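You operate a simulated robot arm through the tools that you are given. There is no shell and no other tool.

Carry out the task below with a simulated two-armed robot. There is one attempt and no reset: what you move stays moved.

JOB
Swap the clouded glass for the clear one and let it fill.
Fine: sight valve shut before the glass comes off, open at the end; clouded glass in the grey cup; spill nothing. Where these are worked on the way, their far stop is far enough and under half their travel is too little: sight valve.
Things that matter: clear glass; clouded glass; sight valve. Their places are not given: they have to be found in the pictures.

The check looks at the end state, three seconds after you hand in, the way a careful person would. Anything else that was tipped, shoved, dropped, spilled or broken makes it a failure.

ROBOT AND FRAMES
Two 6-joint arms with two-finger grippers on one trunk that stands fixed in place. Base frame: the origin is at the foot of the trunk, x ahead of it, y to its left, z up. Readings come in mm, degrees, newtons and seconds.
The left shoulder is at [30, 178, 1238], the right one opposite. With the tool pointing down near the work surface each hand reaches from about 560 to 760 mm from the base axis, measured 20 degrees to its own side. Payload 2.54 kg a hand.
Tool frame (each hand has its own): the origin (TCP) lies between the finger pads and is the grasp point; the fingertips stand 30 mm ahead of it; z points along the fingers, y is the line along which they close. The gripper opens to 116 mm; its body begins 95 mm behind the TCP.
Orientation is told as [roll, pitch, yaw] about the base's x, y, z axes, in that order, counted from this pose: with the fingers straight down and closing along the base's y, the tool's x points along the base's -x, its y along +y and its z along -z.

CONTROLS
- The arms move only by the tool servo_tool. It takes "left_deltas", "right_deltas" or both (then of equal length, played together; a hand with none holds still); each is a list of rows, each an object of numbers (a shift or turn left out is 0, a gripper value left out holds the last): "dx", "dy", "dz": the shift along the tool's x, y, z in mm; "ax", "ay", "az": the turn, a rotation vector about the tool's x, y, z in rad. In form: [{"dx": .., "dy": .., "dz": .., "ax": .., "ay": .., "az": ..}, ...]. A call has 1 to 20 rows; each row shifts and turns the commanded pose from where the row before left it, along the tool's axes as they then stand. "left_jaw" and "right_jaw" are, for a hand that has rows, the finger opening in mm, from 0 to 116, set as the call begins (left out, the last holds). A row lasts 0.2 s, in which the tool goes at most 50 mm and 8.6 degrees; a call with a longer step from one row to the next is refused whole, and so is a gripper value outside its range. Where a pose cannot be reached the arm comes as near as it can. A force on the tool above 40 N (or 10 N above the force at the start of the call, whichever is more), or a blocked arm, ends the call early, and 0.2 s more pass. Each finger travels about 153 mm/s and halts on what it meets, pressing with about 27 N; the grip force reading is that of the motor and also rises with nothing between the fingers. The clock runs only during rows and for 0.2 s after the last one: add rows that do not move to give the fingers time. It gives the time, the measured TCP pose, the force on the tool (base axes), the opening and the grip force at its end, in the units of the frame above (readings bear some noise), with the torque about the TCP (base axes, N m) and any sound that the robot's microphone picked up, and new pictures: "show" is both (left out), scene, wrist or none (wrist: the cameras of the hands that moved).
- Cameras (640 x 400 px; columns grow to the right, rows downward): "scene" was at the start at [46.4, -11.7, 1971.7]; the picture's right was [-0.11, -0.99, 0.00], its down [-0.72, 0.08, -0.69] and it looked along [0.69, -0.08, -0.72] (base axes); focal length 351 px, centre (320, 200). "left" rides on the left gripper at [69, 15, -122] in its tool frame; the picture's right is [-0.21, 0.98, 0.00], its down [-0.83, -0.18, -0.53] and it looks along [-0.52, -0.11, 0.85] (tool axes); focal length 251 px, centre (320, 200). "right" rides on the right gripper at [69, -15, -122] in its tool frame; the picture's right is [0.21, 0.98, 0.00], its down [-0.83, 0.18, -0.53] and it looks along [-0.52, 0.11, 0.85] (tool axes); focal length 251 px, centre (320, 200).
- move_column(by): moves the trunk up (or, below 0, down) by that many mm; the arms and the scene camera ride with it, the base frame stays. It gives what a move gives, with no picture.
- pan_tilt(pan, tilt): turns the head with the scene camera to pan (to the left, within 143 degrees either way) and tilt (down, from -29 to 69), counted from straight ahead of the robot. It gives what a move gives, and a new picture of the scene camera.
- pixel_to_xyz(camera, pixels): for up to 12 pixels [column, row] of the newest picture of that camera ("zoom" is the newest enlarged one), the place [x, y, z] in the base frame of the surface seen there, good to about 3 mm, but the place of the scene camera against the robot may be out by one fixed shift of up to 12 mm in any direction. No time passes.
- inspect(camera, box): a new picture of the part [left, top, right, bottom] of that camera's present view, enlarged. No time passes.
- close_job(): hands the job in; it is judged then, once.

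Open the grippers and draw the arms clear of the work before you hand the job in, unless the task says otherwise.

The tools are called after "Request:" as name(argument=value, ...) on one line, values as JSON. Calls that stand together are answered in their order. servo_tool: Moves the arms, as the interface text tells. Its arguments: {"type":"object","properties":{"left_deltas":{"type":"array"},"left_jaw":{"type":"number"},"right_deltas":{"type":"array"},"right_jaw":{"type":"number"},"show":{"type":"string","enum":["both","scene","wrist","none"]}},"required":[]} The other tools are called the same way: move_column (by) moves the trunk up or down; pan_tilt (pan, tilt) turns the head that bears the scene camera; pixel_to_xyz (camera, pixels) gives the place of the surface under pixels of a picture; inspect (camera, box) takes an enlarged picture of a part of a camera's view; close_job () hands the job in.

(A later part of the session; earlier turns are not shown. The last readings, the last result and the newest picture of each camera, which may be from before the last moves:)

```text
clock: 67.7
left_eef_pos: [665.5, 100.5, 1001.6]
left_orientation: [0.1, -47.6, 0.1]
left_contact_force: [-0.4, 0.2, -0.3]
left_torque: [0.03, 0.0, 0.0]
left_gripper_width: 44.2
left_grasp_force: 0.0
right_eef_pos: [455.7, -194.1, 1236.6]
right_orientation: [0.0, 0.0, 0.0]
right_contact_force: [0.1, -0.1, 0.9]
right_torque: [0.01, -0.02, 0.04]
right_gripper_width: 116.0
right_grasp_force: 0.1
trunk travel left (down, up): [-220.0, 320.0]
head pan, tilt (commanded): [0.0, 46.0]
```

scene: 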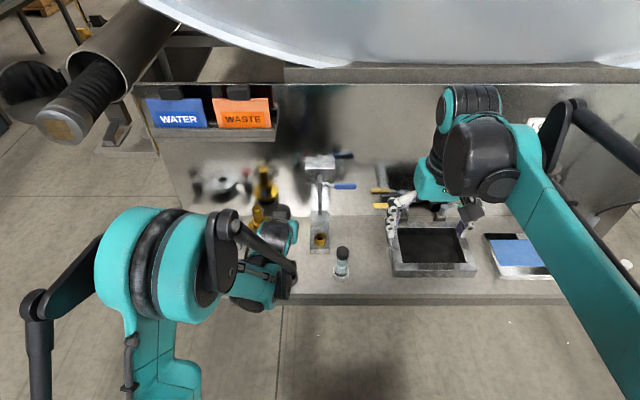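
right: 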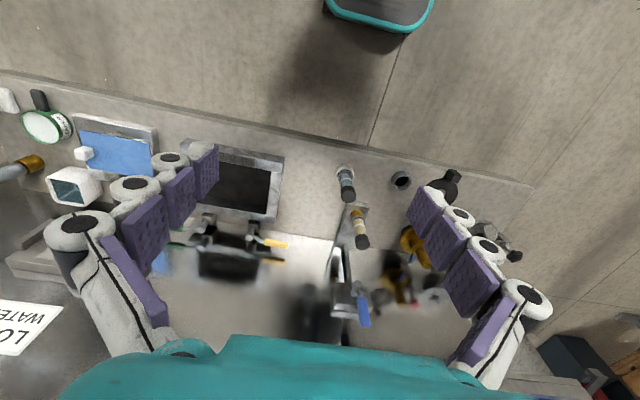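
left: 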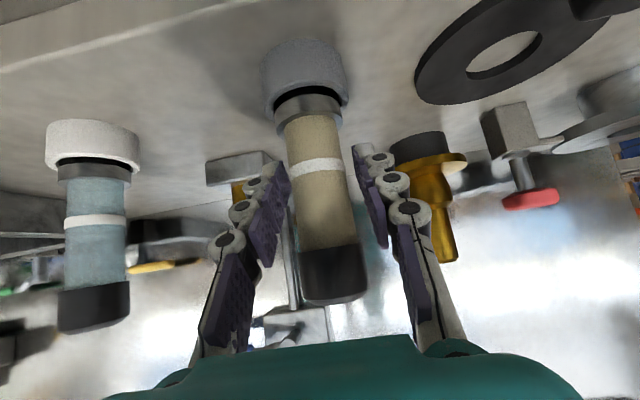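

The clouded glass stands in the grey cup on its own. I open wider and let the trunk lift both hands straight up, clear of the cap.

Request:
servo_tool(left_deltas=[{}, {}], left_jaw=80, show="none")

Request:
move_column(by=150)

Request:
servo_tool(left_deltas=[{}], show="both")

```text
clock: 68.3
left_eef_pos: [666.7, 99.7, 1003.0]
left_orientation: [0.0, -47.6, 0.0]
left_contact_force: [0.3, -0.2, -0.5]
left_torque: [-0.01, -0.02, -0.01]
left_gripper_width: 80.0
left_grasp_force: 0.0
right_eef_pos: [456.5, -194.7, 1236.9]
right_orientation: [0.1, 0.0, 0.0]
right_contact_force: [-0.1, 0.2, 0.5]
right_torque: [0.02, 0.02, 0.03]
right_gripper_width: 115.9
right_grasp_force: 0.2
trunk travel left (down, up): [-220.0, 320.0]
head pan, tilt (commanded): [0.0, 46.0]
```

```text
clock: 70.0
left_eef_pos: [666.7, 99.5, 1152.3]
left_orientation: [0.0, -47.6, 0.0]
left_contact_force: [-0.5, -0.3, -0.1]
left_torque: [-0.03, 0.0, -0.01]
left_gripper_width: 80.0
left_grasp_force: 0.1
right_eef_pos: [455.7, -194.4, 1386.0]
right_orientation: [0.0, 0.0, -0.1]
right_contact_force: [0.6, -0.1, 0.1]
right_torque: [0.01, -0.03, -0.02]
right_gripper_width: 116.0
right_grasp_force: 0.1
trunk travel left (down, up): [-370.0, 170.0]
head pan, tilt (commanded): [0.0, 46.0]
```

```text
clock: 70.5
left_eef_pos: [665.9, 101.2, 1152.0]
left_orientation: [0.0, -47.6, 0.0]
left_contact_force: [0.0, 0.3, -0.4]
left_torque: [-0.01, 0.0, 0.01]
left_gripper_width: 80.1
left_grasp_force: 0.1
right_eef_pos: [456.6, -194.3, 1385.5]
right_orientation: [-0.1, 0.0, -0.1]
right_contact_force: [0.3, -0.4, 0.2]
right_torque: [0.01, -0.01, 0.01]
right_gripper_width: 115.8
right_grasp_force: 0.1
trunk travel left (down, up): [-370.0, 170.0]
head pan, tilt (commanded): [0.0, 46.0]
```

scene: 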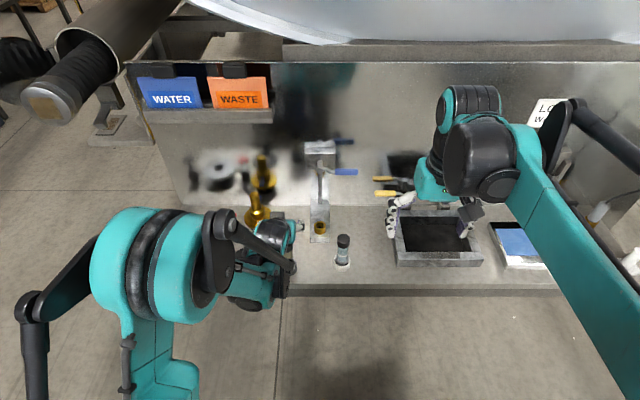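
left: 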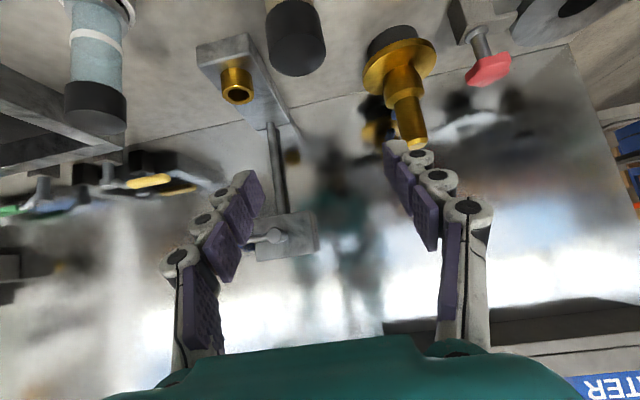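

The clouded glass stands in the grey cup; the socket at (237,92) is empty and the lever is still level. I take the left hand up and aside, then bring the right hand over the clear glass, tilted 45°.

Request:
servo_tool(left_deltas=[{"dx": -18.5, "dz": -16.9}, {"dx": -18.5, "dz": -16.9}, {"dx": -18.5, "dz": -16.9}, {"dx": -18.5, "dy": 25, "dz": -16.9}, {"dx": -18.5, "dy": 30, "dz": -16.9}, {"dx": -18.5, "dy": 30, "dz": -16.9}, {"dy": 30}, {}], left_jaw=60, show="none")

Request:
servo_tool(right_deltas=[{"dx": -19.5, "dy": 10, "dz": 15.4, "ay": -0.131}, {"dx": -17.3, "dy": 10, "dz": 17.8, "ay": -0.131}, {"dx": -14.8, "dy": 10, "dz": 19.9, "ay": -0.131}, {"dx": -12.1, "dy": 10, "dz": 21.7, "ay": -0.131}, {"dx": -9.2, "dy": 10, "dz": 23.1, "ay": -0.131}, {"dx": -6.1, "dy": 10, "dz": 24.1, "ay": -0.131}, {"dx": -2.9, "dy": 10, "dz": 24.7}, {"dx": -2.9, "dy": 10, "dz": 24.7}, {"dx": -2.9, "dy": 10, "dz": 24.7}, {"dx": -2.9, "dy": 10, "dz": 24.7}, {"dx": -2.9, "dy": 10, "dz": 24.7}, {}], right_jaw=80)

```text
clock: 72.2
left_eef_pos: [666.2, 214.1, 1304.6]
left_orientation: [0.1, -47.6, 0.0]
left_contact_force: [0.0, -0.6, -0.6]
left_torque: [-0.01, 0.03, 0.0]
left_gripper_width: 59.9
left_grasp_force: 0.0
right_eef_pos: [456.0, -196.4, 1386.4]
right_orientation: [0.1, 0.0, 0.0]
right_contact_force: [0.3, -0.1, 0.7]
right_torque: [0.05, -0.01, -0.02]
right_gripper_width: 116.0
right_grasp_force: 0.0
trunk travel left (down, up): [-370.0, 170.0]
head pan, tilt (commanded): [0.0, 46.0]
```

```text
clock: 74.8
left_eef_pos: [665.5, 213.1, 1306.4]
left_orientation: [0.2, -47.5, 0.0]
left_contact_force: [-0.4, 0.6, 0.2]
left_torque: [0.01, 0.01, 0.0]
left_gripper_width: 60.0
left_grasp_force: 0.0
right_eef_pos: [669.2, -81.9, 1215.7]
right_orientation: [0.1, -45.1, 0.0]
right_contact_force: [-0.8, 0.7, -0.5]
right_torque: [0.0, 0.01, -0.01]
right_gripper_width: 80.1
right_grasp_force: 0.0
trunk travel left (down, up): [-370.0, 170.0]
head pan, tilt (commanded): [0.0, 46.0]
```

scene: 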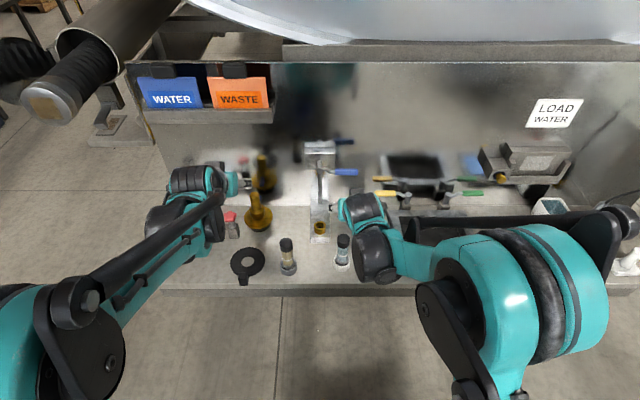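
right: 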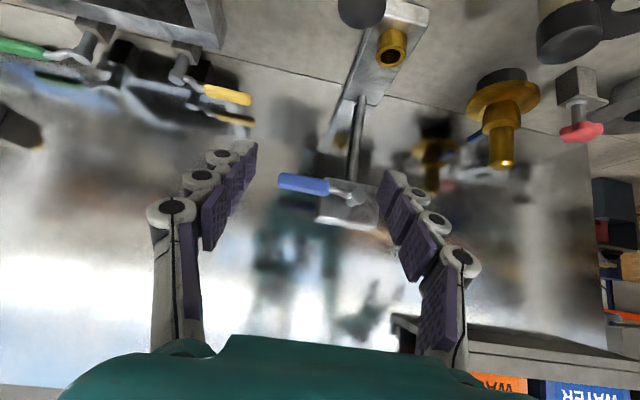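

The right hand is at (669,-82,1216), with the clear cap just at the picture's top (362,10). I lower the trunk 80 mm to see it well.

Request:
move_column(by=-80)

Request:
servo_tool(right_deltas=[{}], right_jaw=80, show="wrist")

Request:
inspect(camera="right", box=[270, 0, 430, 120])

```text
clock: 76.0
left_eef_pos: [665.0, 214.9, 1224.6]
left_orientation: [0.1, -47.6, 0.1]
left_contact_force: [-0.4, 0.2, -0.7]
left_torque: [0.02, -0.01, -0.05]
left_gripper_width: 60.0
left_grasp_force: 0.1
right_eef_pos: [670.0, -82.7, 1136.8]
right_orientation: [0.0, -45.1, -0.1]
right_contact_force: [0.6, 0.1, 0.2]
right_torque: [-0.03, -0.01, 0.0]
right_gripper_width: 80.1
right_grasp_force: 0.0
trunk travel left (down, up): [-290.0, 250.0]
head pan, tilt (commanded): [0.0, 46.0]
```

```text
clock: 76.4
left_eef_pos: [666.3, 214.6, 1224.8]
left_orientation: [-0.1, -47.6, 0.0]
left_contact_force: [-0.6, -0.7, 0.4]
left_torque: [0.0, -0.03, 0.0]
left_gripper_width: 59.8
left_grasp_force: 0.0
right_eef_pos: [670.1, -82.7, 1135.7]
right_orientation: [0.0, -45.1, 0.0]
right_contact_force: [-0.1, -1.1, 0.0]
right_torque: [0.02, 0.02, -0.04]
right_gripper_width: 80.2
right_grasp_force: 0.1
trunk travel left (down, up): [-290.0, 250.0]
head pan, tilt (commanded): [0.0, 46.0]
```

right: 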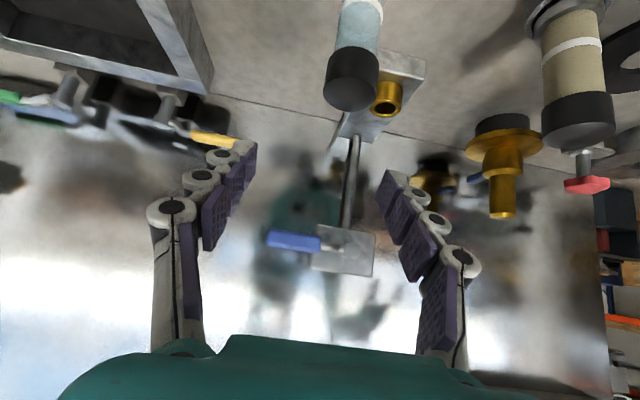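

```text
3.33 times, centred on (350, 60) of right
```

zoom: 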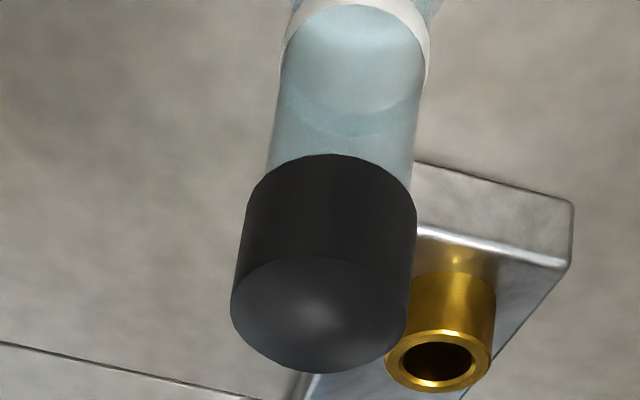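

The clear glass's cap is at (352,85). I measure its top face and sides in the enlarged picture.

Request:
pixel_to_xyz(camera="zoom", pixels=[[320, 313], [238, 310], [400, 318], [320, 265], [318, 365], [330, 200], [335, 175], [345, 130], [345, 100], [300, 90], [415, 60], [435, 360]])

```text
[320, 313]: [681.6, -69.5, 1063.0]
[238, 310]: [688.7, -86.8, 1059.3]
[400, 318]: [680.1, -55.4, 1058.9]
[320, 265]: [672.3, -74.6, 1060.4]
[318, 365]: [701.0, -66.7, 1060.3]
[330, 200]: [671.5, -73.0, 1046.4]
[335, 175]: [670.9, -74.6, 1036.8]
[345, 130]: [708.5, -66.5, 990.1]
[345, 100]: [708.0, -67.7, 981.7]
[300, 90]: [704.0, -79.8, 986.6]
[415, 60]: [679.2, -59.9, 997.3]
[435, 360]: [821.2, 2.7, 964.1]
```

Cap centre works out near (689.5, -72), top z≈1061. I move the right hand over it in x and y and check again.

Request:
servo_tool(right_deltas=[{"dx": -6.9, "dy": 5.3, "dz": 6.9}, {"dx": -6.9, "dy": 5.3, "dz": 6.9}, {}], right_jaw=80, show="wrist")

Request:
inspect(camera="right", box=[250, 0, 410, 120])

Request:
pixel_to_xyz(camera="right", pixels=[[330, 60], [315, 60], [345, 60], [325, 80], [320, 95], [312, 92], [340, 92], [330, 45]])

```text
clock: 77.2
left_eef_pos: [665.1, 214.6, 1225.6]
left_orientation: [0.0, -47.6, -0.1]
left_contact_force: [-0.5, -0.5, -0.9]
left_torque: [0.01, 0.0, 0.01]
left_gripper_width: 60.1
left_grasp_force: 0.1
right_eef_pos: [690.6, -73.0, 1136.9]
right_orientation: [0.0, -45.2, 0.0]
right_contact_force: [0.0, -0.6, 0.0]
right_torque: [-0.01, -0.03, -0.03]
right_gripper_width: 80.0
right_grasp_force: 0.0
trunk travel left (down, up): [-290.0, 250.0]
head pan, tilt (commanded): [0.0, 46.0]
```

right: 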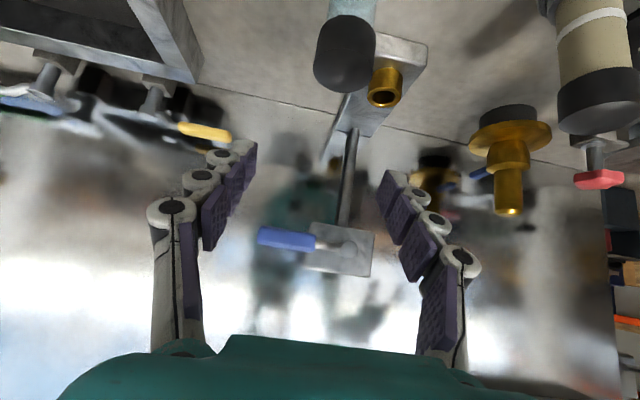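

```text
3.33 times, centred on (330, 60) of right
```

zoom: 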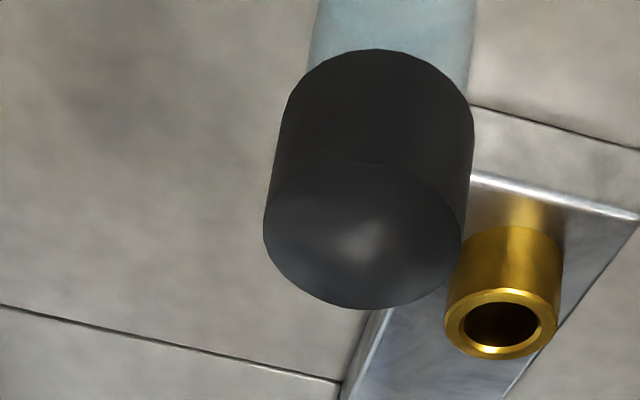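

```text
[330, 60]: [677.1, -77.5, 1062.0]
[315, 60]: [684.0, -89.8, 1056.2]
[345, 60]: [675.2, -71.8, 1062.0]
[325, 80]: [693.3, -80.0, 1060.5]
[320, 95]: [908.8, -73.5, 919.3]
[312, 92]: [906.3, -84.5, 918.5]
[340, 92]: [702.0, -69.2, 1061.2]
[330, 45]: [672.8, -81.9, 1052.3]
```

I re-sample the cap's top face at its true centre (343,71) and edges.

Request:
pixel_to_xyz(camera="right", pixels=[[343, 71], [316, 70], [370, 72], [345, 51], [343, 90], [330, 71], [356, 71], [349, 35], [335, 30], [362, 35]])

```text
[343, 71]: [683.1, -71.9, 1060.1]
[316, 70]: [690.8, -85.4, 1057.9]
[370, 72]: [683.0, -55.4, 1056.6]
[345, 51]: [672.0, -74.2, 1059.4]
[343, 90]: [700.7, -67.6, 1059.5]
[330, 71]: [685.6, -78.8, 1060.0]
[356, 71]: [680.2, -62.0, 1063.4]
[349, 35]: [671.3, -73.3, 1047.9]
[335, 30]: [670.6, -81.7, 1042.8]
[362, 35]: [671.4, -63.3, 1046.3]
```

Centre is (688.5,-71). I shift +2 mm in y and lower the trunk 100 mm so the fingers straddle the glass.

Request:
servo_tool(right_deltas=[{"dy": 2}, {}], right_jaw=80, show="none")

Request:
move_column(by=-100)

Request:
servo_tool(right_deltas=[{}], right_jaw=70, show="both")

```text
clock: 77.8
left_eef_pos: [666.2, 212.7, 1225.0]
left_orientation: [0.1, -47.6, 0.0]
left_contact_force: [-0.2, 0.0, 0.5]
left_torque: [-0.04, 0.03, 0.0]
left_gripper_width: 60.3
left_grasp_force: 0.1
right_eef_pos: [690.2, -70.1, 1136.9]
right_orientation: [0.0, -45.0, 0.0]
right_contact_force: [0.1, 0.6, 0.3]
right_torque: [0.01, -0.04, -0.02]
right_gripper_width: 80.0
right_grasp_force: 0.2
trunk travel left (down, up): [-290.0, 250.0]
head pan, tilt (commanded): [0.0, 46.0]
```

```text
clock: 79.2
left_eef_pos: [665.2, 214.5, 1125.8]
left_orientation: [0.0, -47.5, 0.0]
left_contact_force: [0.1, -0.1, 0.3]
left_torque: [-0.05, -0.01, 0.0]
left_gripper_width: 60.0
left_grasp_force: 0.1
right_eef_pos: [689.4, -70.7, 1036.9]
right_orientation: [0.0, -45.1, -0.1]
right_contact_force: [0.0, 0.2, -0.2]
right_torque: [0.01, 0.01, 0.03]
right_gripper_width: 80.0
right_grasp_force: 0.1
trunk travel left (down, up): [-190.0, 350.0]
head pan, tilt (commanded): [0.0, 46.0]
```

```text
clock: 79.5
left_eef_pos: [665.4, 213.9, 1125.2]
left_orientation: [-0.1, -47.6, 0.0]
left_contact_force: [-0.4, -0.5, -0.4]
left_torque: [-0.02, -0.01, 0.04]
left_gripper_width: 59.8
left_grasp_force: 0.0
right_eef_pos: [689.6, -69.6, 1036.3]
right_orientation: [0.1, -45.2, 0.1]
right_contact_force: [0.3, 0.1, 0.1]
right_torque: [0.02, 0.01, 0.0]
right_gripper_width: 69.6
right_grasp_force: 0.0
trunk travel left (down, up): [-190.0, 350.0]
head pan, tilt (commanded): [0.0, 46.0]
```

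scene: 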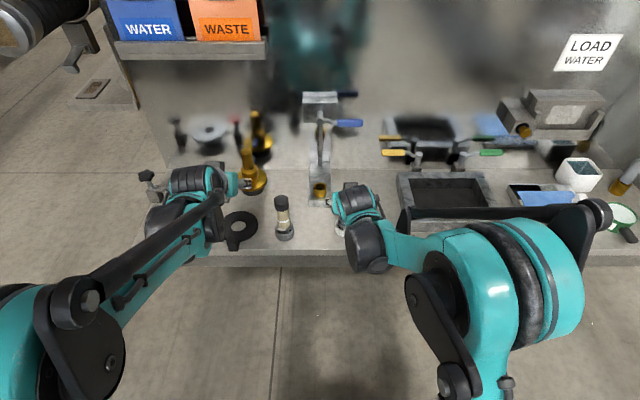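
right: 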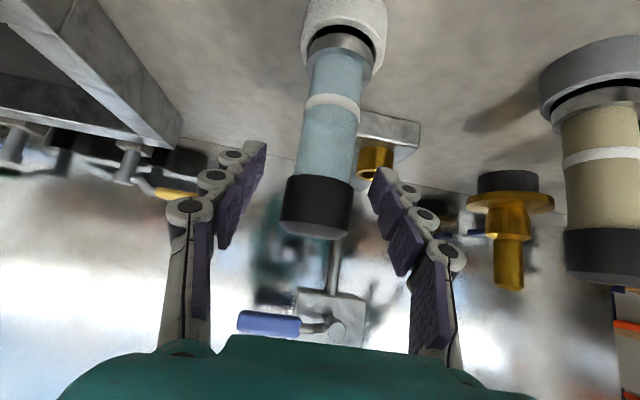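

The glass is between the fingers, cap at (317,205). I measure its centre again from this close view.

Request:
pixel_to_xyz(camera="right", pixels=[[318, 205], [290, 200], [348, 208], [313, 232], [340, 45], [313, 42], [370, 50], [333, 100], [310, 98], [357, 105]])

Request:
inspect(camera="right", box=[230, 0, 410, 250])

```text
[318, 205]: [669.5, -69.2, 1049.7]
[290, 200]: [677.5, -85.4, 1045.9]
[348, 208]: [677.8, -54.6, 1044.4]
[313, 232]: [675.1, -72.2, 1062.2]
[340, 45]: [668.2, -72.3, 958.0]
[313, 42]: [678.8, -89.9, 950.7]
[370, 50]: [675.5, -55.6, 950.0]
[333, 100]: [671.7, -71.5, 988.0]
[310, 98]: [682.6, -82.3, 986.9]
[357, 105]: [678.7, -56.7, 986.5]
```

```text
1.60 times, centred on (320, 125) of right
```

zoom: 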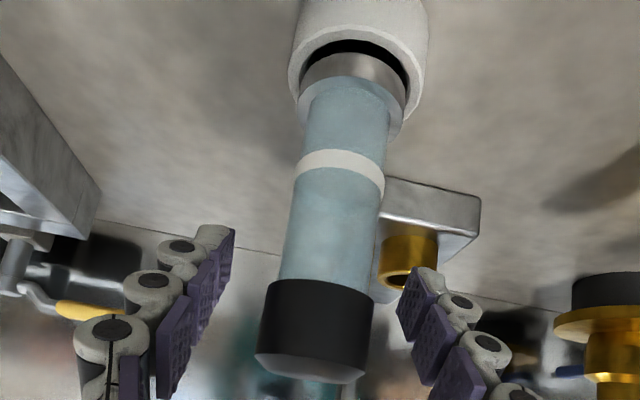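

Glass axis (689,-70.5) matches the TCP. I lower 40 mm more to the tube's middle.

Request:
move_column(by=-40)

Request:
servo_tool(right_deltas=[{}, {}], right_jaw=50, show="wrist")

```text
clock: 80.4
left_eef_pos: [665.5, 214.4, 1084.6]
left_orientation: [0.0, -47.5, 0.1]
left_contact_force: [-0.4, 0.2, 0.2]
left_torque: [0.01, -0.03, 0.03]
left_gripper_width: 60.1
left_grasp_force: 0.1
right_eef_pos: [688.3, -69.8, 997.4]
right_orientation: [0.0, -45.1, 0.0]
right_contact_force: [0.7, -0.4, 1.4]
right_torque: [-0.01, 0.03, 0.01]
right_gripper_width: 70.0
right_grasp_force: 0.1
trunk travel left (down, up): [-150.0, 390.0]
head pan, tilt (commanded): [0.0, 46.0]
```

```text
clock: 81.0
left_eef_pos: [665.9, 214.6, 1084.5]
left_orientation: [0.1, -47.7, -0.1]
left_contact_force: [0.5, 0.4, -0.3]
left_torque: [0.01, 0.0, 0.01]
left_gripper_width: 60.1
left_grasp_force: 0.1
right_eef_pos: [689.3, -69.9, 996.1]
right_orientation: [0.0, -45.1, 0.0]
right_contact_force: [-0.1, -0.3, 0.0]
right_torque: [0.03, -0.01, 0.03]
right_gripper_width: 50.1
right_grasp_force: 0.2
trunk travel left (down, up): [-150.0, 390.0]
head pan, tilt (commanded): [0.0, 46.0]
```

right: 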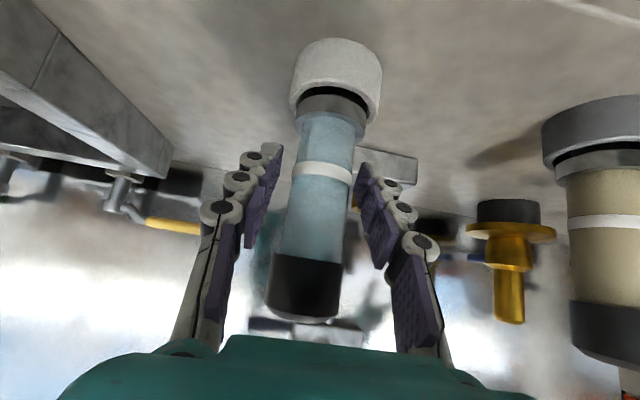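

The tube at (317,200) is centred between the pads. I close on it.

Request:
servo_tool(right_deltas=[{}, {}, {}], right_jaw=20, show="wrist")

```text
clock: 81.8
left_eef_pos: [665.8, 214.0, 1085.4]
left_orientation: [-0.1, -47.6, -0.1]
left_contact_force: [-0.6, 0.5, -0.2]
left_torque: [0.03, -0.03, -0.04]
left_gripper_width: 59.9
left_grasp_force: 0.0
right_eef_pos: [688.9, -70.1, 996.5]
right_orientation: [-0.1, -45.1, 0.0]
right_contact_force: [-0.6, -0.2, -0.3]
right_torque: [-0.06, 0.0, -0.02]
right_gripper_width: 35.7
right_grasp_force: 27.2
trunk travel left (down, up): [-150.0, 390.0]
head pan, tilt (commanded): [0.0, 46.0]
```

right: 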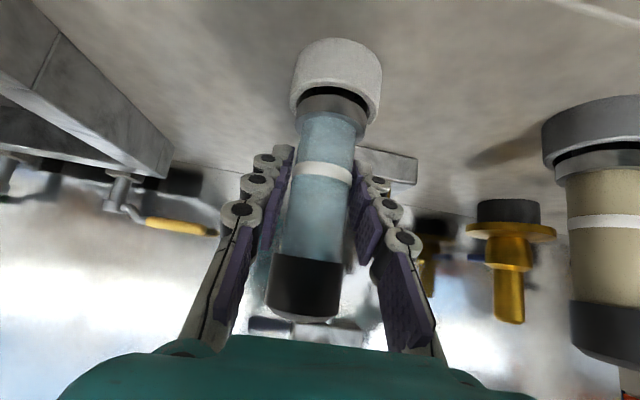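

Gripped at 35.7 mm with no side force. I lift with the trunk 30 mm first and check that the glass comes along.

Request:
move_column(by=30)

Request:
inspect(camera="right", box=[230, 0, 410, 330])

```text
clock: 82.5
left_eef_pos: [665.6, 214.8, 1114.3]
left_orientation: [0.1, -47.5, 0.0]
left_contact_force: [-0.2, -0.6, 0.7]
left_torque: [-0.02, 0.01, 0.01]
left_gripper_width: 60.2
left_grasp_force: 0.1
right_eef_pos: [690.6, -70.7, 1025.9]
right_orientation: [-0.1, -45.0, 0.0]
right_contact_force: [-0.2, -0.5, -1.8]
right_torque: [0.0, -0.01, -0.01]
right_gripper_width: 35.9
right_grasp_force: 27.0
trunk travel left (down, up): [-180.0, 360.0]
head pan, tilt (commanded): [0.0, 46.0]
```

```text
1.21 times, centred on (320, 165) of right
```

zoom: 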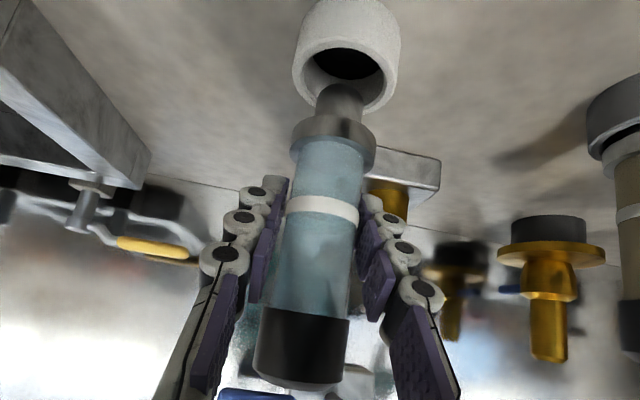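

The clear glass comes along (weight 1.8 N), spigot free of its holder. I raise the trunk by 190 mm more to get the shoulders to a good height.

Request:
move_column(by=190)

Request:
servo_tool(right_deltas=[{}], right_jaw=20, show="both")

Request:
pixel_to_xyz(camera="right", pixels=[[339, 72], [340, 85], [335, 106], [325, 165], [310, 255], [308, 285], [306, 310], [277, 275], [340, 280], [320, 106], [355, 108]])

```text
clock: 84.6
left_eef_pos: [666.7, 214.4, 1304.5]
left_orientation: [-0.1, -47.6, 0.0]
left_contact_force: [0.2, 0.4, -1.1]
left_torque: [0.01, 0.01, -0.02]
left_gripper_width: 59.8
left_grasp_force: 0.1
right_eef_pos: [689.2, -69.7, 1215.8]
right_orientation: [-0.1, -44.9, 0.0]
right_contact_force: [0.3, -0.3, -1.2]
right_torque: [-0.03, 0.0, 0.01]
right_gripper_width: 36.0
right_grasp_force: 27.0
trunk travel left (down, up): [-370.0, 170.0]
head pan, tilt (commanded): [0.0, 46.0]
```

```text
clock: 85.0
left_eef_pos: [665.2, 213.4, 1305.2]
left_orientation: [0.0, -47.5, 0.1]
left_contact_force: [-0.9, 0.7, 0.3]
left_torque: [0.0, 0.01, 0.01]
left_gripper_width: 59.6
left_grasp_force: 0.1
right_eef_pos: [689.8, -70.5, 1215.1]
right_orientation: [0.0, -45.0, 0.0]
right_contact_force: [0.2, 0.9, -1.8]
right_torque: [-0.02, 0.03, -0.02]
right_gripper_width: 36.3
right_grasp_force: 27.1
trunk travel left (down, up): [-370.0, 170.0]
head pan, tilt (commanded): [0.0, 46.0]
```

scene: 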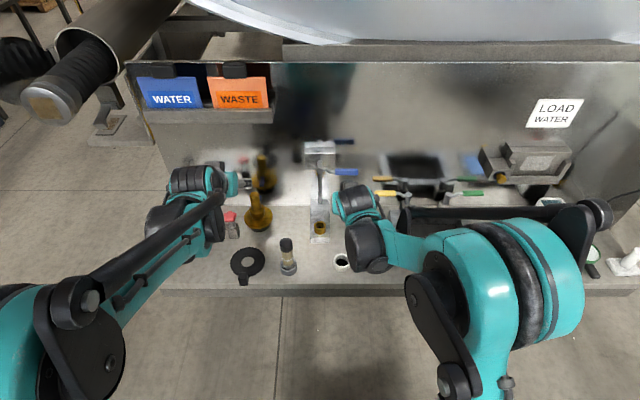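
right: 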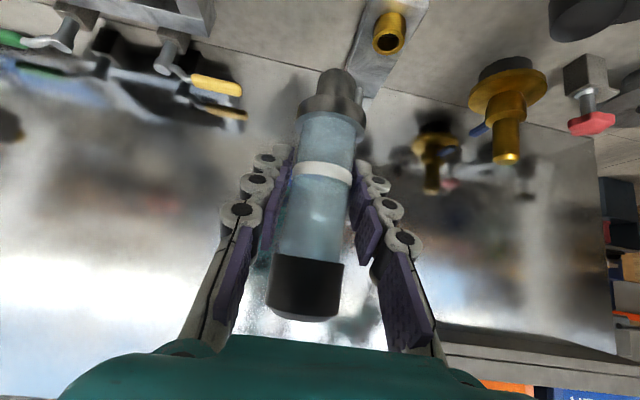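

```text
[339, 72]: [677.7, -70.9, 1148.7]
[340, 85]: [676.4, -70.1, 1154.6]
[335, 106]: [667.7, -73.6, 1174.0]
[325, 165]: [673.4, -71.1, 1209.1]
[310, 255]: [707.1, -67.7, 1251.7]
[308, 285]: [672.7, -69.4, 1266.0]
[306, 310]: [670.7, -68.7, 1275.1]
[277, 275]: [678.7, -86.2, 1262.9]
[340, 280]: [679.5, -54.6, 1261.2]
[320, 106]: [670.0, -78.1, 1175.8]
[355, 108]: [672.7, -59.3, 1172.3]
```

The glass is upright in the right hand, axis within 1 mm of the TCP. I measure the brass socket, seen at (388,33), with this same camera.

Request:
inspect(camera="right", box=[350, 0, 430, 70])

Request:
pixel_to_xyz(camera="zoom", pixels=[[200, 240], [430, 240], [310, 380], [310, 180], [230, 330], [400, 330], [310, 270], [240, 190], [390, 190], [300, 80]])

```text
5.71 times, centred on (390, 35) of right
```

zoom: 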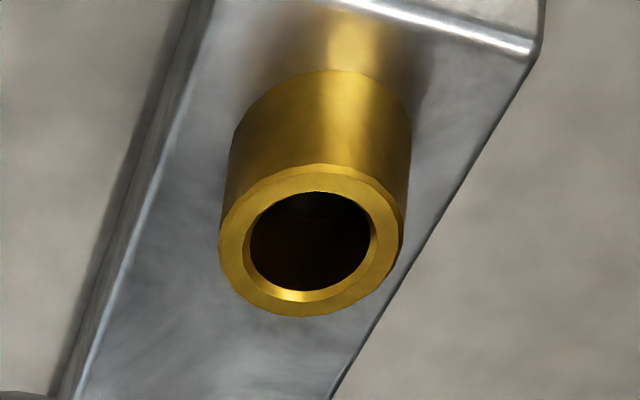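

```text
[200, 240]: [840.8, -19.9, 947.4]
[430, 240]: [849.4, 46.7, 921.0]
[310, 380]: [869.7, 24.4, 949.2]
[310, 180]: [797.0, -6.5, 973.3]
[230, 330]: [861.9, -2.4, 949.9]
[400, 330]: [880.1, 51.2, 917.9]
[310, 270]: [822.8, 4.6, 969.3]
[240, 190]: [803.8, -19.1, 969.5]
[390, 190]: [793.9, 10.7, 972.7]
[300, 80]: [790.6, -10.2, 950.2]
```

I sample the ring's mid-line around the rim.

Request:
pixel_to_xyz(camera="zoom", pixels=[[233, 240], [390, 225], [313, 177], [310, 303], [258, 195], [368, 193], [255, 288], [366, 283], [235, 220], [388, 245]])

```text
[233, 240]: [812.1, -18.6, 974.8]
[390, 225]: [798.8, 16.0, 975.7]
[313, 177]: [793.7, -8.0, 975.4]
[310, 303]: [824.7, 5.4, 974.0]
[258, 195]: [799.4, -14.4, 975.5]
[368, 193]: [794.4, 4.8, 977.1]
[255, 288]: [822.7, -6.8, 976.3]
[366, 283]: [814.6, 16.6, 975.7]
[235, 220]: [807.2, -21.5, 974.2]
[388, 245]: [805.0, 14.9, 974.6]
```

Socket centre is about (808.5,-0.5), rim z≈975. I carry the clear glass over it, keeping its bottom ~40 mm above the rim.

Request:
servo_tool(right_deltas=[{"dx": 0.65, "dy": 5.83, "dz": 14.7}, {"dx": 0.65, "dy": 5.83, "dz": 14.7}, {"dx": 0.65, "dy": 5.83, "dz": 14.7}, {"dx": 0.65, "dy": 5.83, "dz": 14.7}, {"dx": 0.65, "dy": 5.83, "dz": 14.7}, {"dx": 0.65, "dy": 5.83, "dz": 14.7}, {"dx": 0.65, "dy": 5.83, "dz": 14.7}, {"dx": 0.65, "dy": 5.83, "dz": 14.7}, {"dx": 0.65, "dy": 5.83, "dz": 14.7}, {"dx": 0.65, "dy": 5.83, "dz": 14.7}, {"dx": 0.65, "dy": 5.83, "dz": 14.7}, {"dx": 0.65, "dy": 5.83, "dz": 14.7}, {}], right_jaw=20)

```text
clock: 87.8
left_eef_pos: [664.9, 214.5, 1305.3]
left_orientation: [0.0, -47.6, 0.0]
left_contact_force: [0.5, 0.1, 0.1]
left_torque: [-0.01, -0.01, 0.02]
left_gripper_width: 60.1
left_grasp_force: 0.0
right_eef_pos: [807.7, -0.8, 1084.9]
right_orientation: [0.0, -45.1, 0.0]
right_contact_force: [0.5, 0.7, -1.7]
right_torque: [0.02, -0.01, -0.01]
right_gripper_width: 35.9
right_grasp_force: 27.7
trunk travel left (down, up): [-370.0, 170.0]
head pan, tilt (commanded): [0.0, 46.0]
```

scene: 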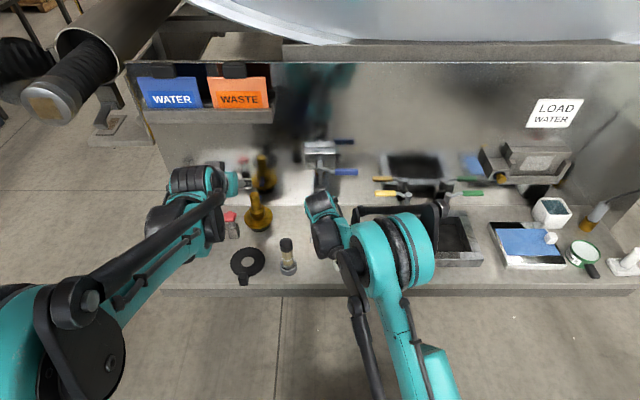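
right: 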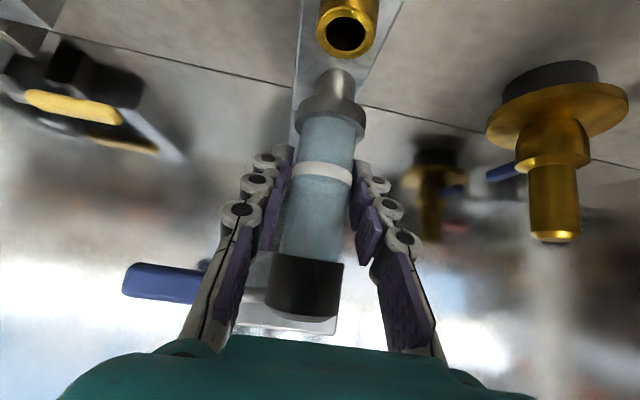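

The glass is over the socket. I turn the hand to yaw +35° around the glass so the later clockwise screwing has full stroke.

Request:
servo_tool(right_deltas=[{"ax": -0.0721, "az": -0.0718}, {"ax": -0.0721, "az": -0.0718}, {"ax": -0.0721, "az": -0.0718}, {"ax": -0.0721, "az": -0.0718}, {"ax": -0.0721, "az": -0.0718}, {"ax": -0.0721, "az": -0.0718}, {}], right_jaw=20, show="wrist")

Request:
inspect(camera="right", box=[280, 0, 410, 120])

```text
clock: 89.4
left_eef_pos: [666.4, 215.0, 1303.8]
left_orientation: [-0.1, -47.7, 0.0]
left_contact_force: [-1.0, -0.7, -0.9]
left_torque: [-0.02, -0.01, 0.0]
left_gripper_width: 59.8
left_grasp_force: 0.1
right_eef_pos: [809.0, -0.7, 1086.2]
right_orientation: [0.0, -45.1, 35.1]
right_contact_force: [0.4, 0.3, -1.6]
right_torque: [0.0, -0.01, -0.02]
right_gripper_width: 35.7
right_grasp_force: 27.1
trunk travel left (down, up): [-370.0, 170.0]
head pan, tilt (commanded): [0.0, 46.0]
```

right: 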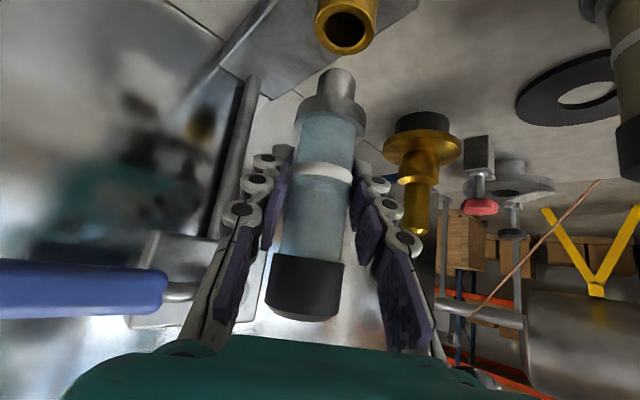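

```text
3.33 times, centred on (345, 60) of right
```

zoom: 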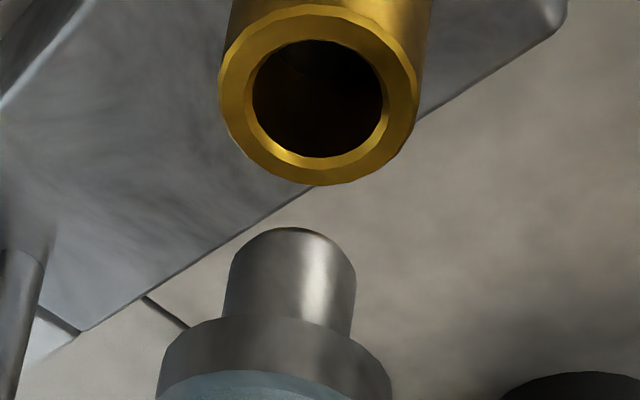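

I measure the socket ring and the spigot in this enlarged view to fine-align.

Request:
pixel_to_xyz(camera="zoom", pixels=[[236, 105], [402, 90], [312, 170], [320, 22], [262, 155], [370, 150], [268, 40], [378, 45], [290, 270], [235, 275], [345, 280], [290, 300]])

```text
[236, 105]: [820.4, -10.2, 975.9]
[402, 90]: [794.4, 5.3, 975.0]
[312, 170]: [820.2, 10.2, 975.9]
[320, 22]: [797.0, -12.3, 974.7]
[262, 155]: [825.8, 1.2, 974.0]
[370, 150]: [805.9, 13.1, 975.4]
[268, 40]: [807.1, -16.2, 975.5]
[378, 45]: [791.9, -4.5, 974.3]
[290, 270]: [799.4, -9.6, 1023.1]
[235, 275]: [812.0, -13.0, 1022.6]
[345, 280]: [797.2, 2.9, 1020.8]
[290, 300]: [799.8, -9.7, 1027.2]
```

Spigot (807.8,-2.3) and socket (807.9,-1.7) agree within 1 mm. I lower 36 mm to just above the rim.

Request:
servo_tool(right_deltas=[{"dx": 5.1, "dz": 5.1}, {"dx": 5.1, "dz": 5.1}, {"dx": 5.1, "dz": 5.1}, {"dx": 5.1, "dz": 5.1}, {"dx": 5.1, "dz": 5.1}, {}], right_jaw=20, show="wrist")

Request:
inspect(camera="right", box=[280, 0, 410, 120])

```text
clock: 90.8
left_eef_pos: [665.1, 213.8, 1305.4]
left_orientation: [0.2, -47.6, 0.0]
left_contact_force: [-0.3, -0.4, -1.0]
left_torque: [-0.01, 0.0, -0.05]
left_gripper_width: 59.7
left_grasp_force: 0.1
right_eef_pos: [808.7, 0.8, 1049.7]
right_orientation: [0.1, -45.1, 34.8]
right_contact_force: [0.1, 0.4, -1.9]
right_torque: [0.01, 0.04, -0.01]
right_gripper_width: 36.1
right_grasp_force: 27.3
trunk travel left (down, up): [-370.0, 170.0]
head pan, tilt (commanded): [0.0, 46.0]
```

right: 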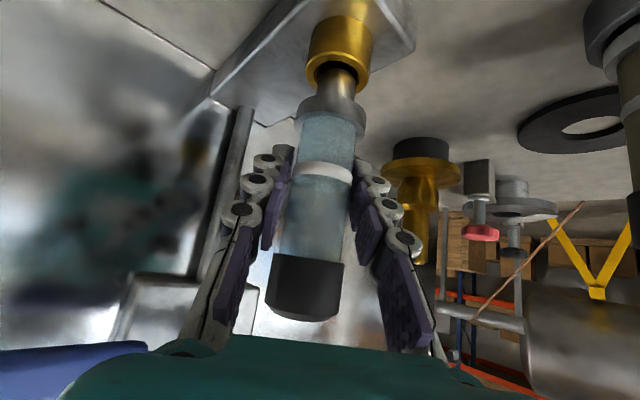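

```text
3.33 times, centred on (345, 60) of right
```

zoom: 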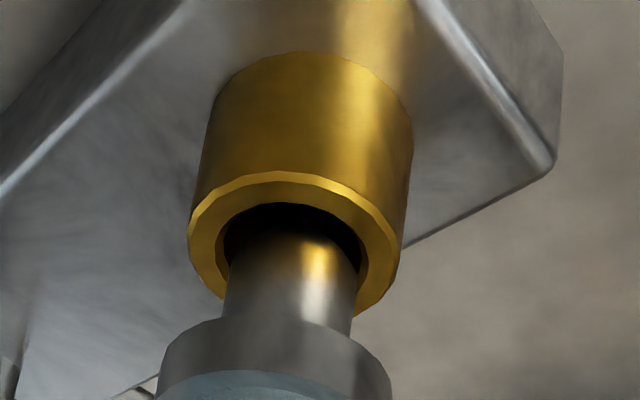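

The spigot end is entering the bore, centred. I lower in stages watching the force.

Request:
servo_tool(right_deltas=[{"dx": 2.8, "dz": 2.8}, {"dx": 2.8, "dz": 2.8}, {}], right_jaw=20, show="none")

Request:
servo_tool(right_deltas=[{"dx": 2.8, "dz": 2.8}, {"dx": 2.8, "dz": 2.8}, {}], right_jaw=20, show="wrist")

Request:
inspect(camera="right", box=[280, 20, 410, 140])

```text
clock: 91.6
left_eef_pos: [665.6, 214.2, 1304.5]
left_orientation: [0.0, -47.6, 0.1]
left_contact_force: [0.2, 0.5, -0.3]
left_torque: [-0.03, -0.02, 0.0]
left_gripper_width: 60.3
left_grasp_force: 0.0
right_eef_pos: [809.0, 1.1, 1042.1]
right_orientation: [0.1, -45.0, 34.7]
right_contact_force: [0.0, 0.1, -0.9]
right_torque: [0.02, -0.02, 0.02]
right_gripper_width: 35.9
right_grasp_force: 27.0
trunk travel left (down, up): [-370.0, 170.0]
head pan, tilt (commanded): [0.0, 46.0]
```

```text
clock: 92.4
left_eef_pos: [666.6, 215.1, 1304.9]
left_orientation: [0.1, -47.6, 0.0]
left_contact_force: [-0.6, -0.2, 0.3]
left_torque: [0.02, 0.02, -0.03]
left_gripper_width: 59.9
left_grasp_force: 0.0
right_eef_pos: [809.3, -1.3, 1032.6]
right_orientation: [0.1, -45.1, 34.9]
right_contact_force: [0.9, -1.0, -1.3]
right_torque: [0.01, 0.01, 0.01]
right_gripper_width: 35.7
right_grasp_force: 27.0
trunk travel left (down, up): [-370.0, 170.0]
head pan, tilt (commanded): [0.0, 46.0]
```

right: 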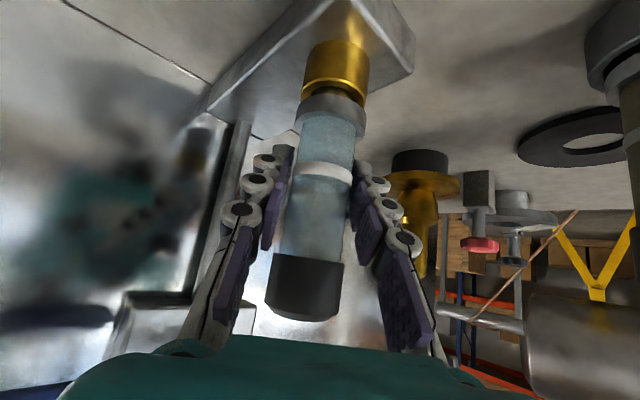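

```text
3.33 times, centred on (345, 80) of right
```

zoom: 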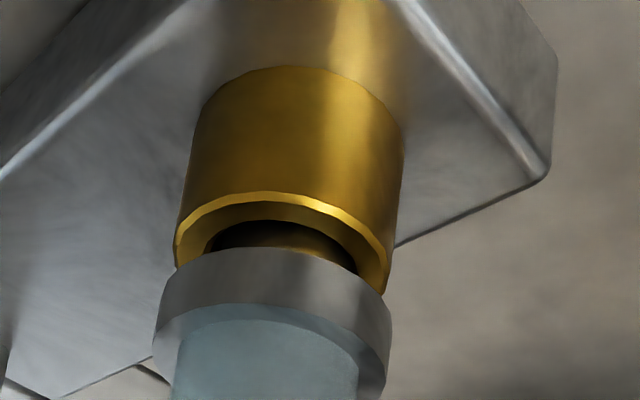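

No resistance; the collar is about 8 mm above the rim. I go on 4 mm, then 3 mm.

Request:
servo_tool(right_deltas=[{"dx": 1.4, "dz": 1.4}, {"dx": 1.4, "dz": 1.4}, {}], right_jaw=20, show="none")

Request:
servo_tool(right_deltas=[{"dx": 1.05, "dz": 1.05}, {"dx": 1.05, "dz": 1.05}, {}], right_jaw=20, show="wrist")

Request:
inspect(camera="right", box=[280, 20, 410, 140])

```text
clock: 93.2
left_eef_pos: [666.4, 214.3, 1303.9]
left_orientation: [0.0, -47.6, 0.0]
left_contact_force: [-0.5, 0.3, 0.0]
left_torque: [-0.02, -0.02, -0.02]
left_gripper_width: 60.0
left_grasp_force: 0.2
right_eef_pos: [808.2, -0.6, 1029.6]
right_orientation: [0.1, -45.0, 34.8]
right_contact_force: [-0.7, -0.1, -1.5]
right_torque: [-0.02, 0.0, 0.02]
right_gripper_width: 36.1
right_grasp_force: 27.1
trunk travel left (down, up): [-370.0, 170.0]
head pan, tilt (commanded): [0.0, 46.0]
```

```text
clock: 94.0
left_eef_pos: [665.9, 214.2, 1304.1]
left_orientation: [0.1, -47.6, 0.0]
left_contact_force: [0.3, 0.0, -0.3]
left_torque: [0.0, 0.0, 0.02]
left_gripper_width: 60.1
left_grasp_force: 0.0
right_eef_pos: [809.1, -0.2, 1027.3]
right_orientation: [0.1, -45.1, 34.9]
right_contact_force: [4.4, 0.0, 4.8]
right_torque: [0.11, -0.36, 0.02]
right_gripper_width: 36.3
right_grasp_force: 27.3
trunk travel left (down, up): [-370.0, 170.0]
head pan, tilt (commanded): [0.0, 46.0]
```

right: 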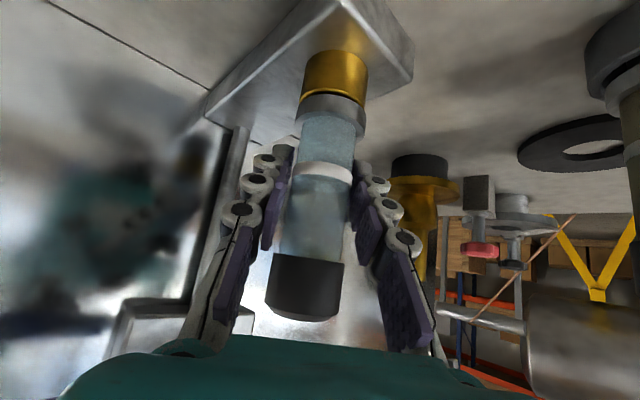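

```text
3.33 times, centred on (345, 80) of right
```

zoom: 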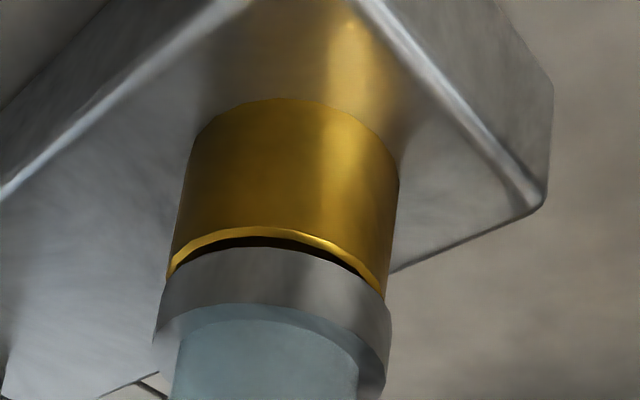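

Contact starts (Fz from -1.5 to +4.8 N) with the gap as small as when the old glass was seated. I press 1 mm more and screw clockwise from +35° in stages.

Request:
servo_tool(right_deltas=[{"dx": 0.7, "dz": 0.7}, {"ax": 0.0683, "az": 0.0681}, {"ax": 0.0683, "az": 0.0681}, {"ax": 0.0683, "az": 0.0681}, {}], right_jaw=20, show="none")

Request:
servo_tool(right_deltas=[{"ax": 0.0683, "az": 0.0681}, {"ax": 0.0683, "az": 0.0681}, {"ax": 0.0683, "az": 0.0681}, {}], right_jaw=20, show="none")

Request:
servo_tool(right_deltas=[{"ax": 0.0683, "az": 0.0681}, {"ax": 0.0683, "az": 0.0681}, {"ax": 0.0683, "az": 0.0681}, {}], right_jaw=20, show="wrist")

Request:
inspect(camera="right", box=[280, 20, 410, 140])

```text
clock: 95.2
left_eef_pos: [665.0, 214.8, 1303.9]
left_orientation: [-0.1, -47.6, -0.1]
left_contact_force: [0.8, -0.9, 0.6]
left_torque: [0.01, 0.0, -0.01]
left_gripper_width: 60.0
left_grasp_force: 0.0
right_eef_pos: [807.7, 0.2, 1025.8]
right_orientation: [0.0, -45.2, 18.3]
right_contact_force: [11.8, 0.9, 14.3]
right_torque: [0.08, -0.62, -0.03]
right_gripper_width: 35.8
right_grasp_force: 27.1
trunk travel left (down, up): [-370.0, 170.0]
head pan, tilt (commanded): [0.0, 46.0]
```

```text
clock: 96.2
left_eef_pos: [663.9, 214.7, 1305.4]
left_orientation: [0.0, -47.7, 0.0]
left_contact_force: [0.8, -0.6, 0.1]
left_torque: [-0.04, -0.03, 0.01]
left_gripper_width: 60.1
left_grasp_force: 0.1
right_eef_pos: [806.9, -1.2, 1025.4]
right_orientation: [0.1, -45.1, 1.7]
right_contact_force: [7.6, 0.9, 17.2]
right_torque: [0.08, -0.34, -0.02]
right_gripper_width: 35.9
right_grasp_force: 27.2
trunk travel left (down, up): [-370.0, 170.0]
head pan, tilt (commanded): [0.0, 46.0]
```

```text
clock: 97.2
left_eef_pos: [665.1, 214.7, 1304.4]
left_orientation: [0.0, -47.6, 0.0]
left_contact_force: [-0.8, -0.4, 0.0]
left_torque: [0.05, 0.03, 0.03]
left_gripper_width: 60.2
left_grasp_force: 0.1
right_eef_pos: [808.0, 0.7, 1026.8]
right_orientation: [0.0, -45.1, -14.9]
right_contact_force: [5.2, 1.3, 14.5]
right_torque: [0.09, -0.22, 0.0]
right_gripper_width: 36.2
right_grasp_force: 26.9
trunk travel left (down, up): [-370.0, 170.0]
head pan, tilt (commanded): [0.0, 46.0]
```

right: 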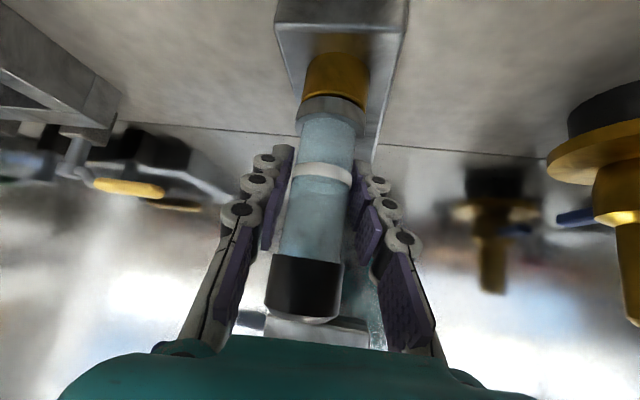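

```text
3.33 times, centred on (345, 80) of right
```

zoom: 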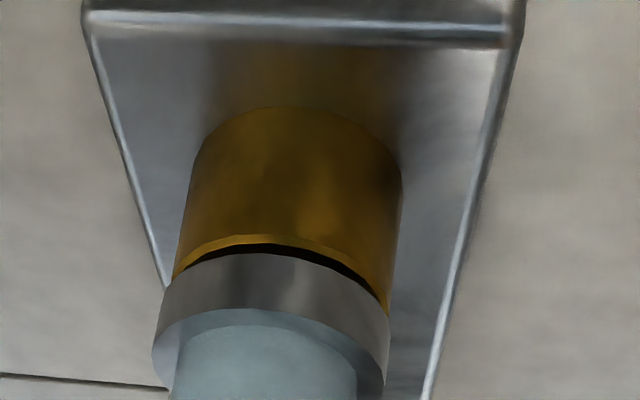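

Turned 50° clockwise with no torque yet and the gap slightly smaller. I ratchet: open, swing back to +35°, re-grip.

Request:
servo_tool(right_deltas=[{}, {}, {"ax": -0.0883, "az": -0.088}, {"ax": -0.0883, "az": -0.088}, {"ax": -0.0883, "az": -0.088}, {"ax": -0.0883, "az": -0.088}, {"ax": -0.0883, "az": -0.088}, {"ax": -0.0883, "az": -0.088}, {"ax": -0.0883, "az": -0.088}, {}], right_jaw=56, show="wrist")

Request:
pixel_to_xyz(camera="right", pixels=[[332, 108], [325, 165], [307, 285], [306, 312], [275, 280], [340, 285], [335, 75]])

```text
clock: 99.4
left_eef_pos: [666.1, 215.1, 1305.5]
left_orientation: [0.0, -47.6, 0.0]
left_contact_force: [0.8, 0.3, -0.3]
left_torque: [-0.01, 0.0, -0.01]
left_gripper_width: 59.9
left_grasp_force: 0.0
right_eef_pos: [808.9, -0.6, 1026.6]
right_orientation: [0.1, -45.1, 35.2]
right_contact_force: [-0.3, 0.4, -0.2]
right_torque: [-0.03, 0.0, -0.01]
right_gripper_width: 56.1
right_grasp_force: 0.0
trunk travel left (down, up): [-370.0, 170.0]
head pan, tilt (commanded): [0.0, 46.0]
```

right: 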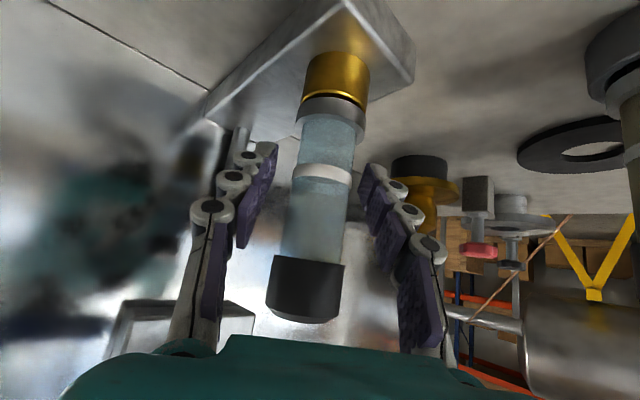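

```text
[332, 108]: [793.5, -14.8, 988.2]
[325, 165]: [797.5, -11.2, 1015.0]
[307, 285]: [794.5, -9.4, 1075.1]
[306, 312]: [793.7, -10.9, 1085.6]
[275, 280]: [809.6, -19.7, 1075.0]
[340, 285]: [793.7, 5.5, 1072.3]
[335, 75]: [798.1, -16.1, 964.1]
```

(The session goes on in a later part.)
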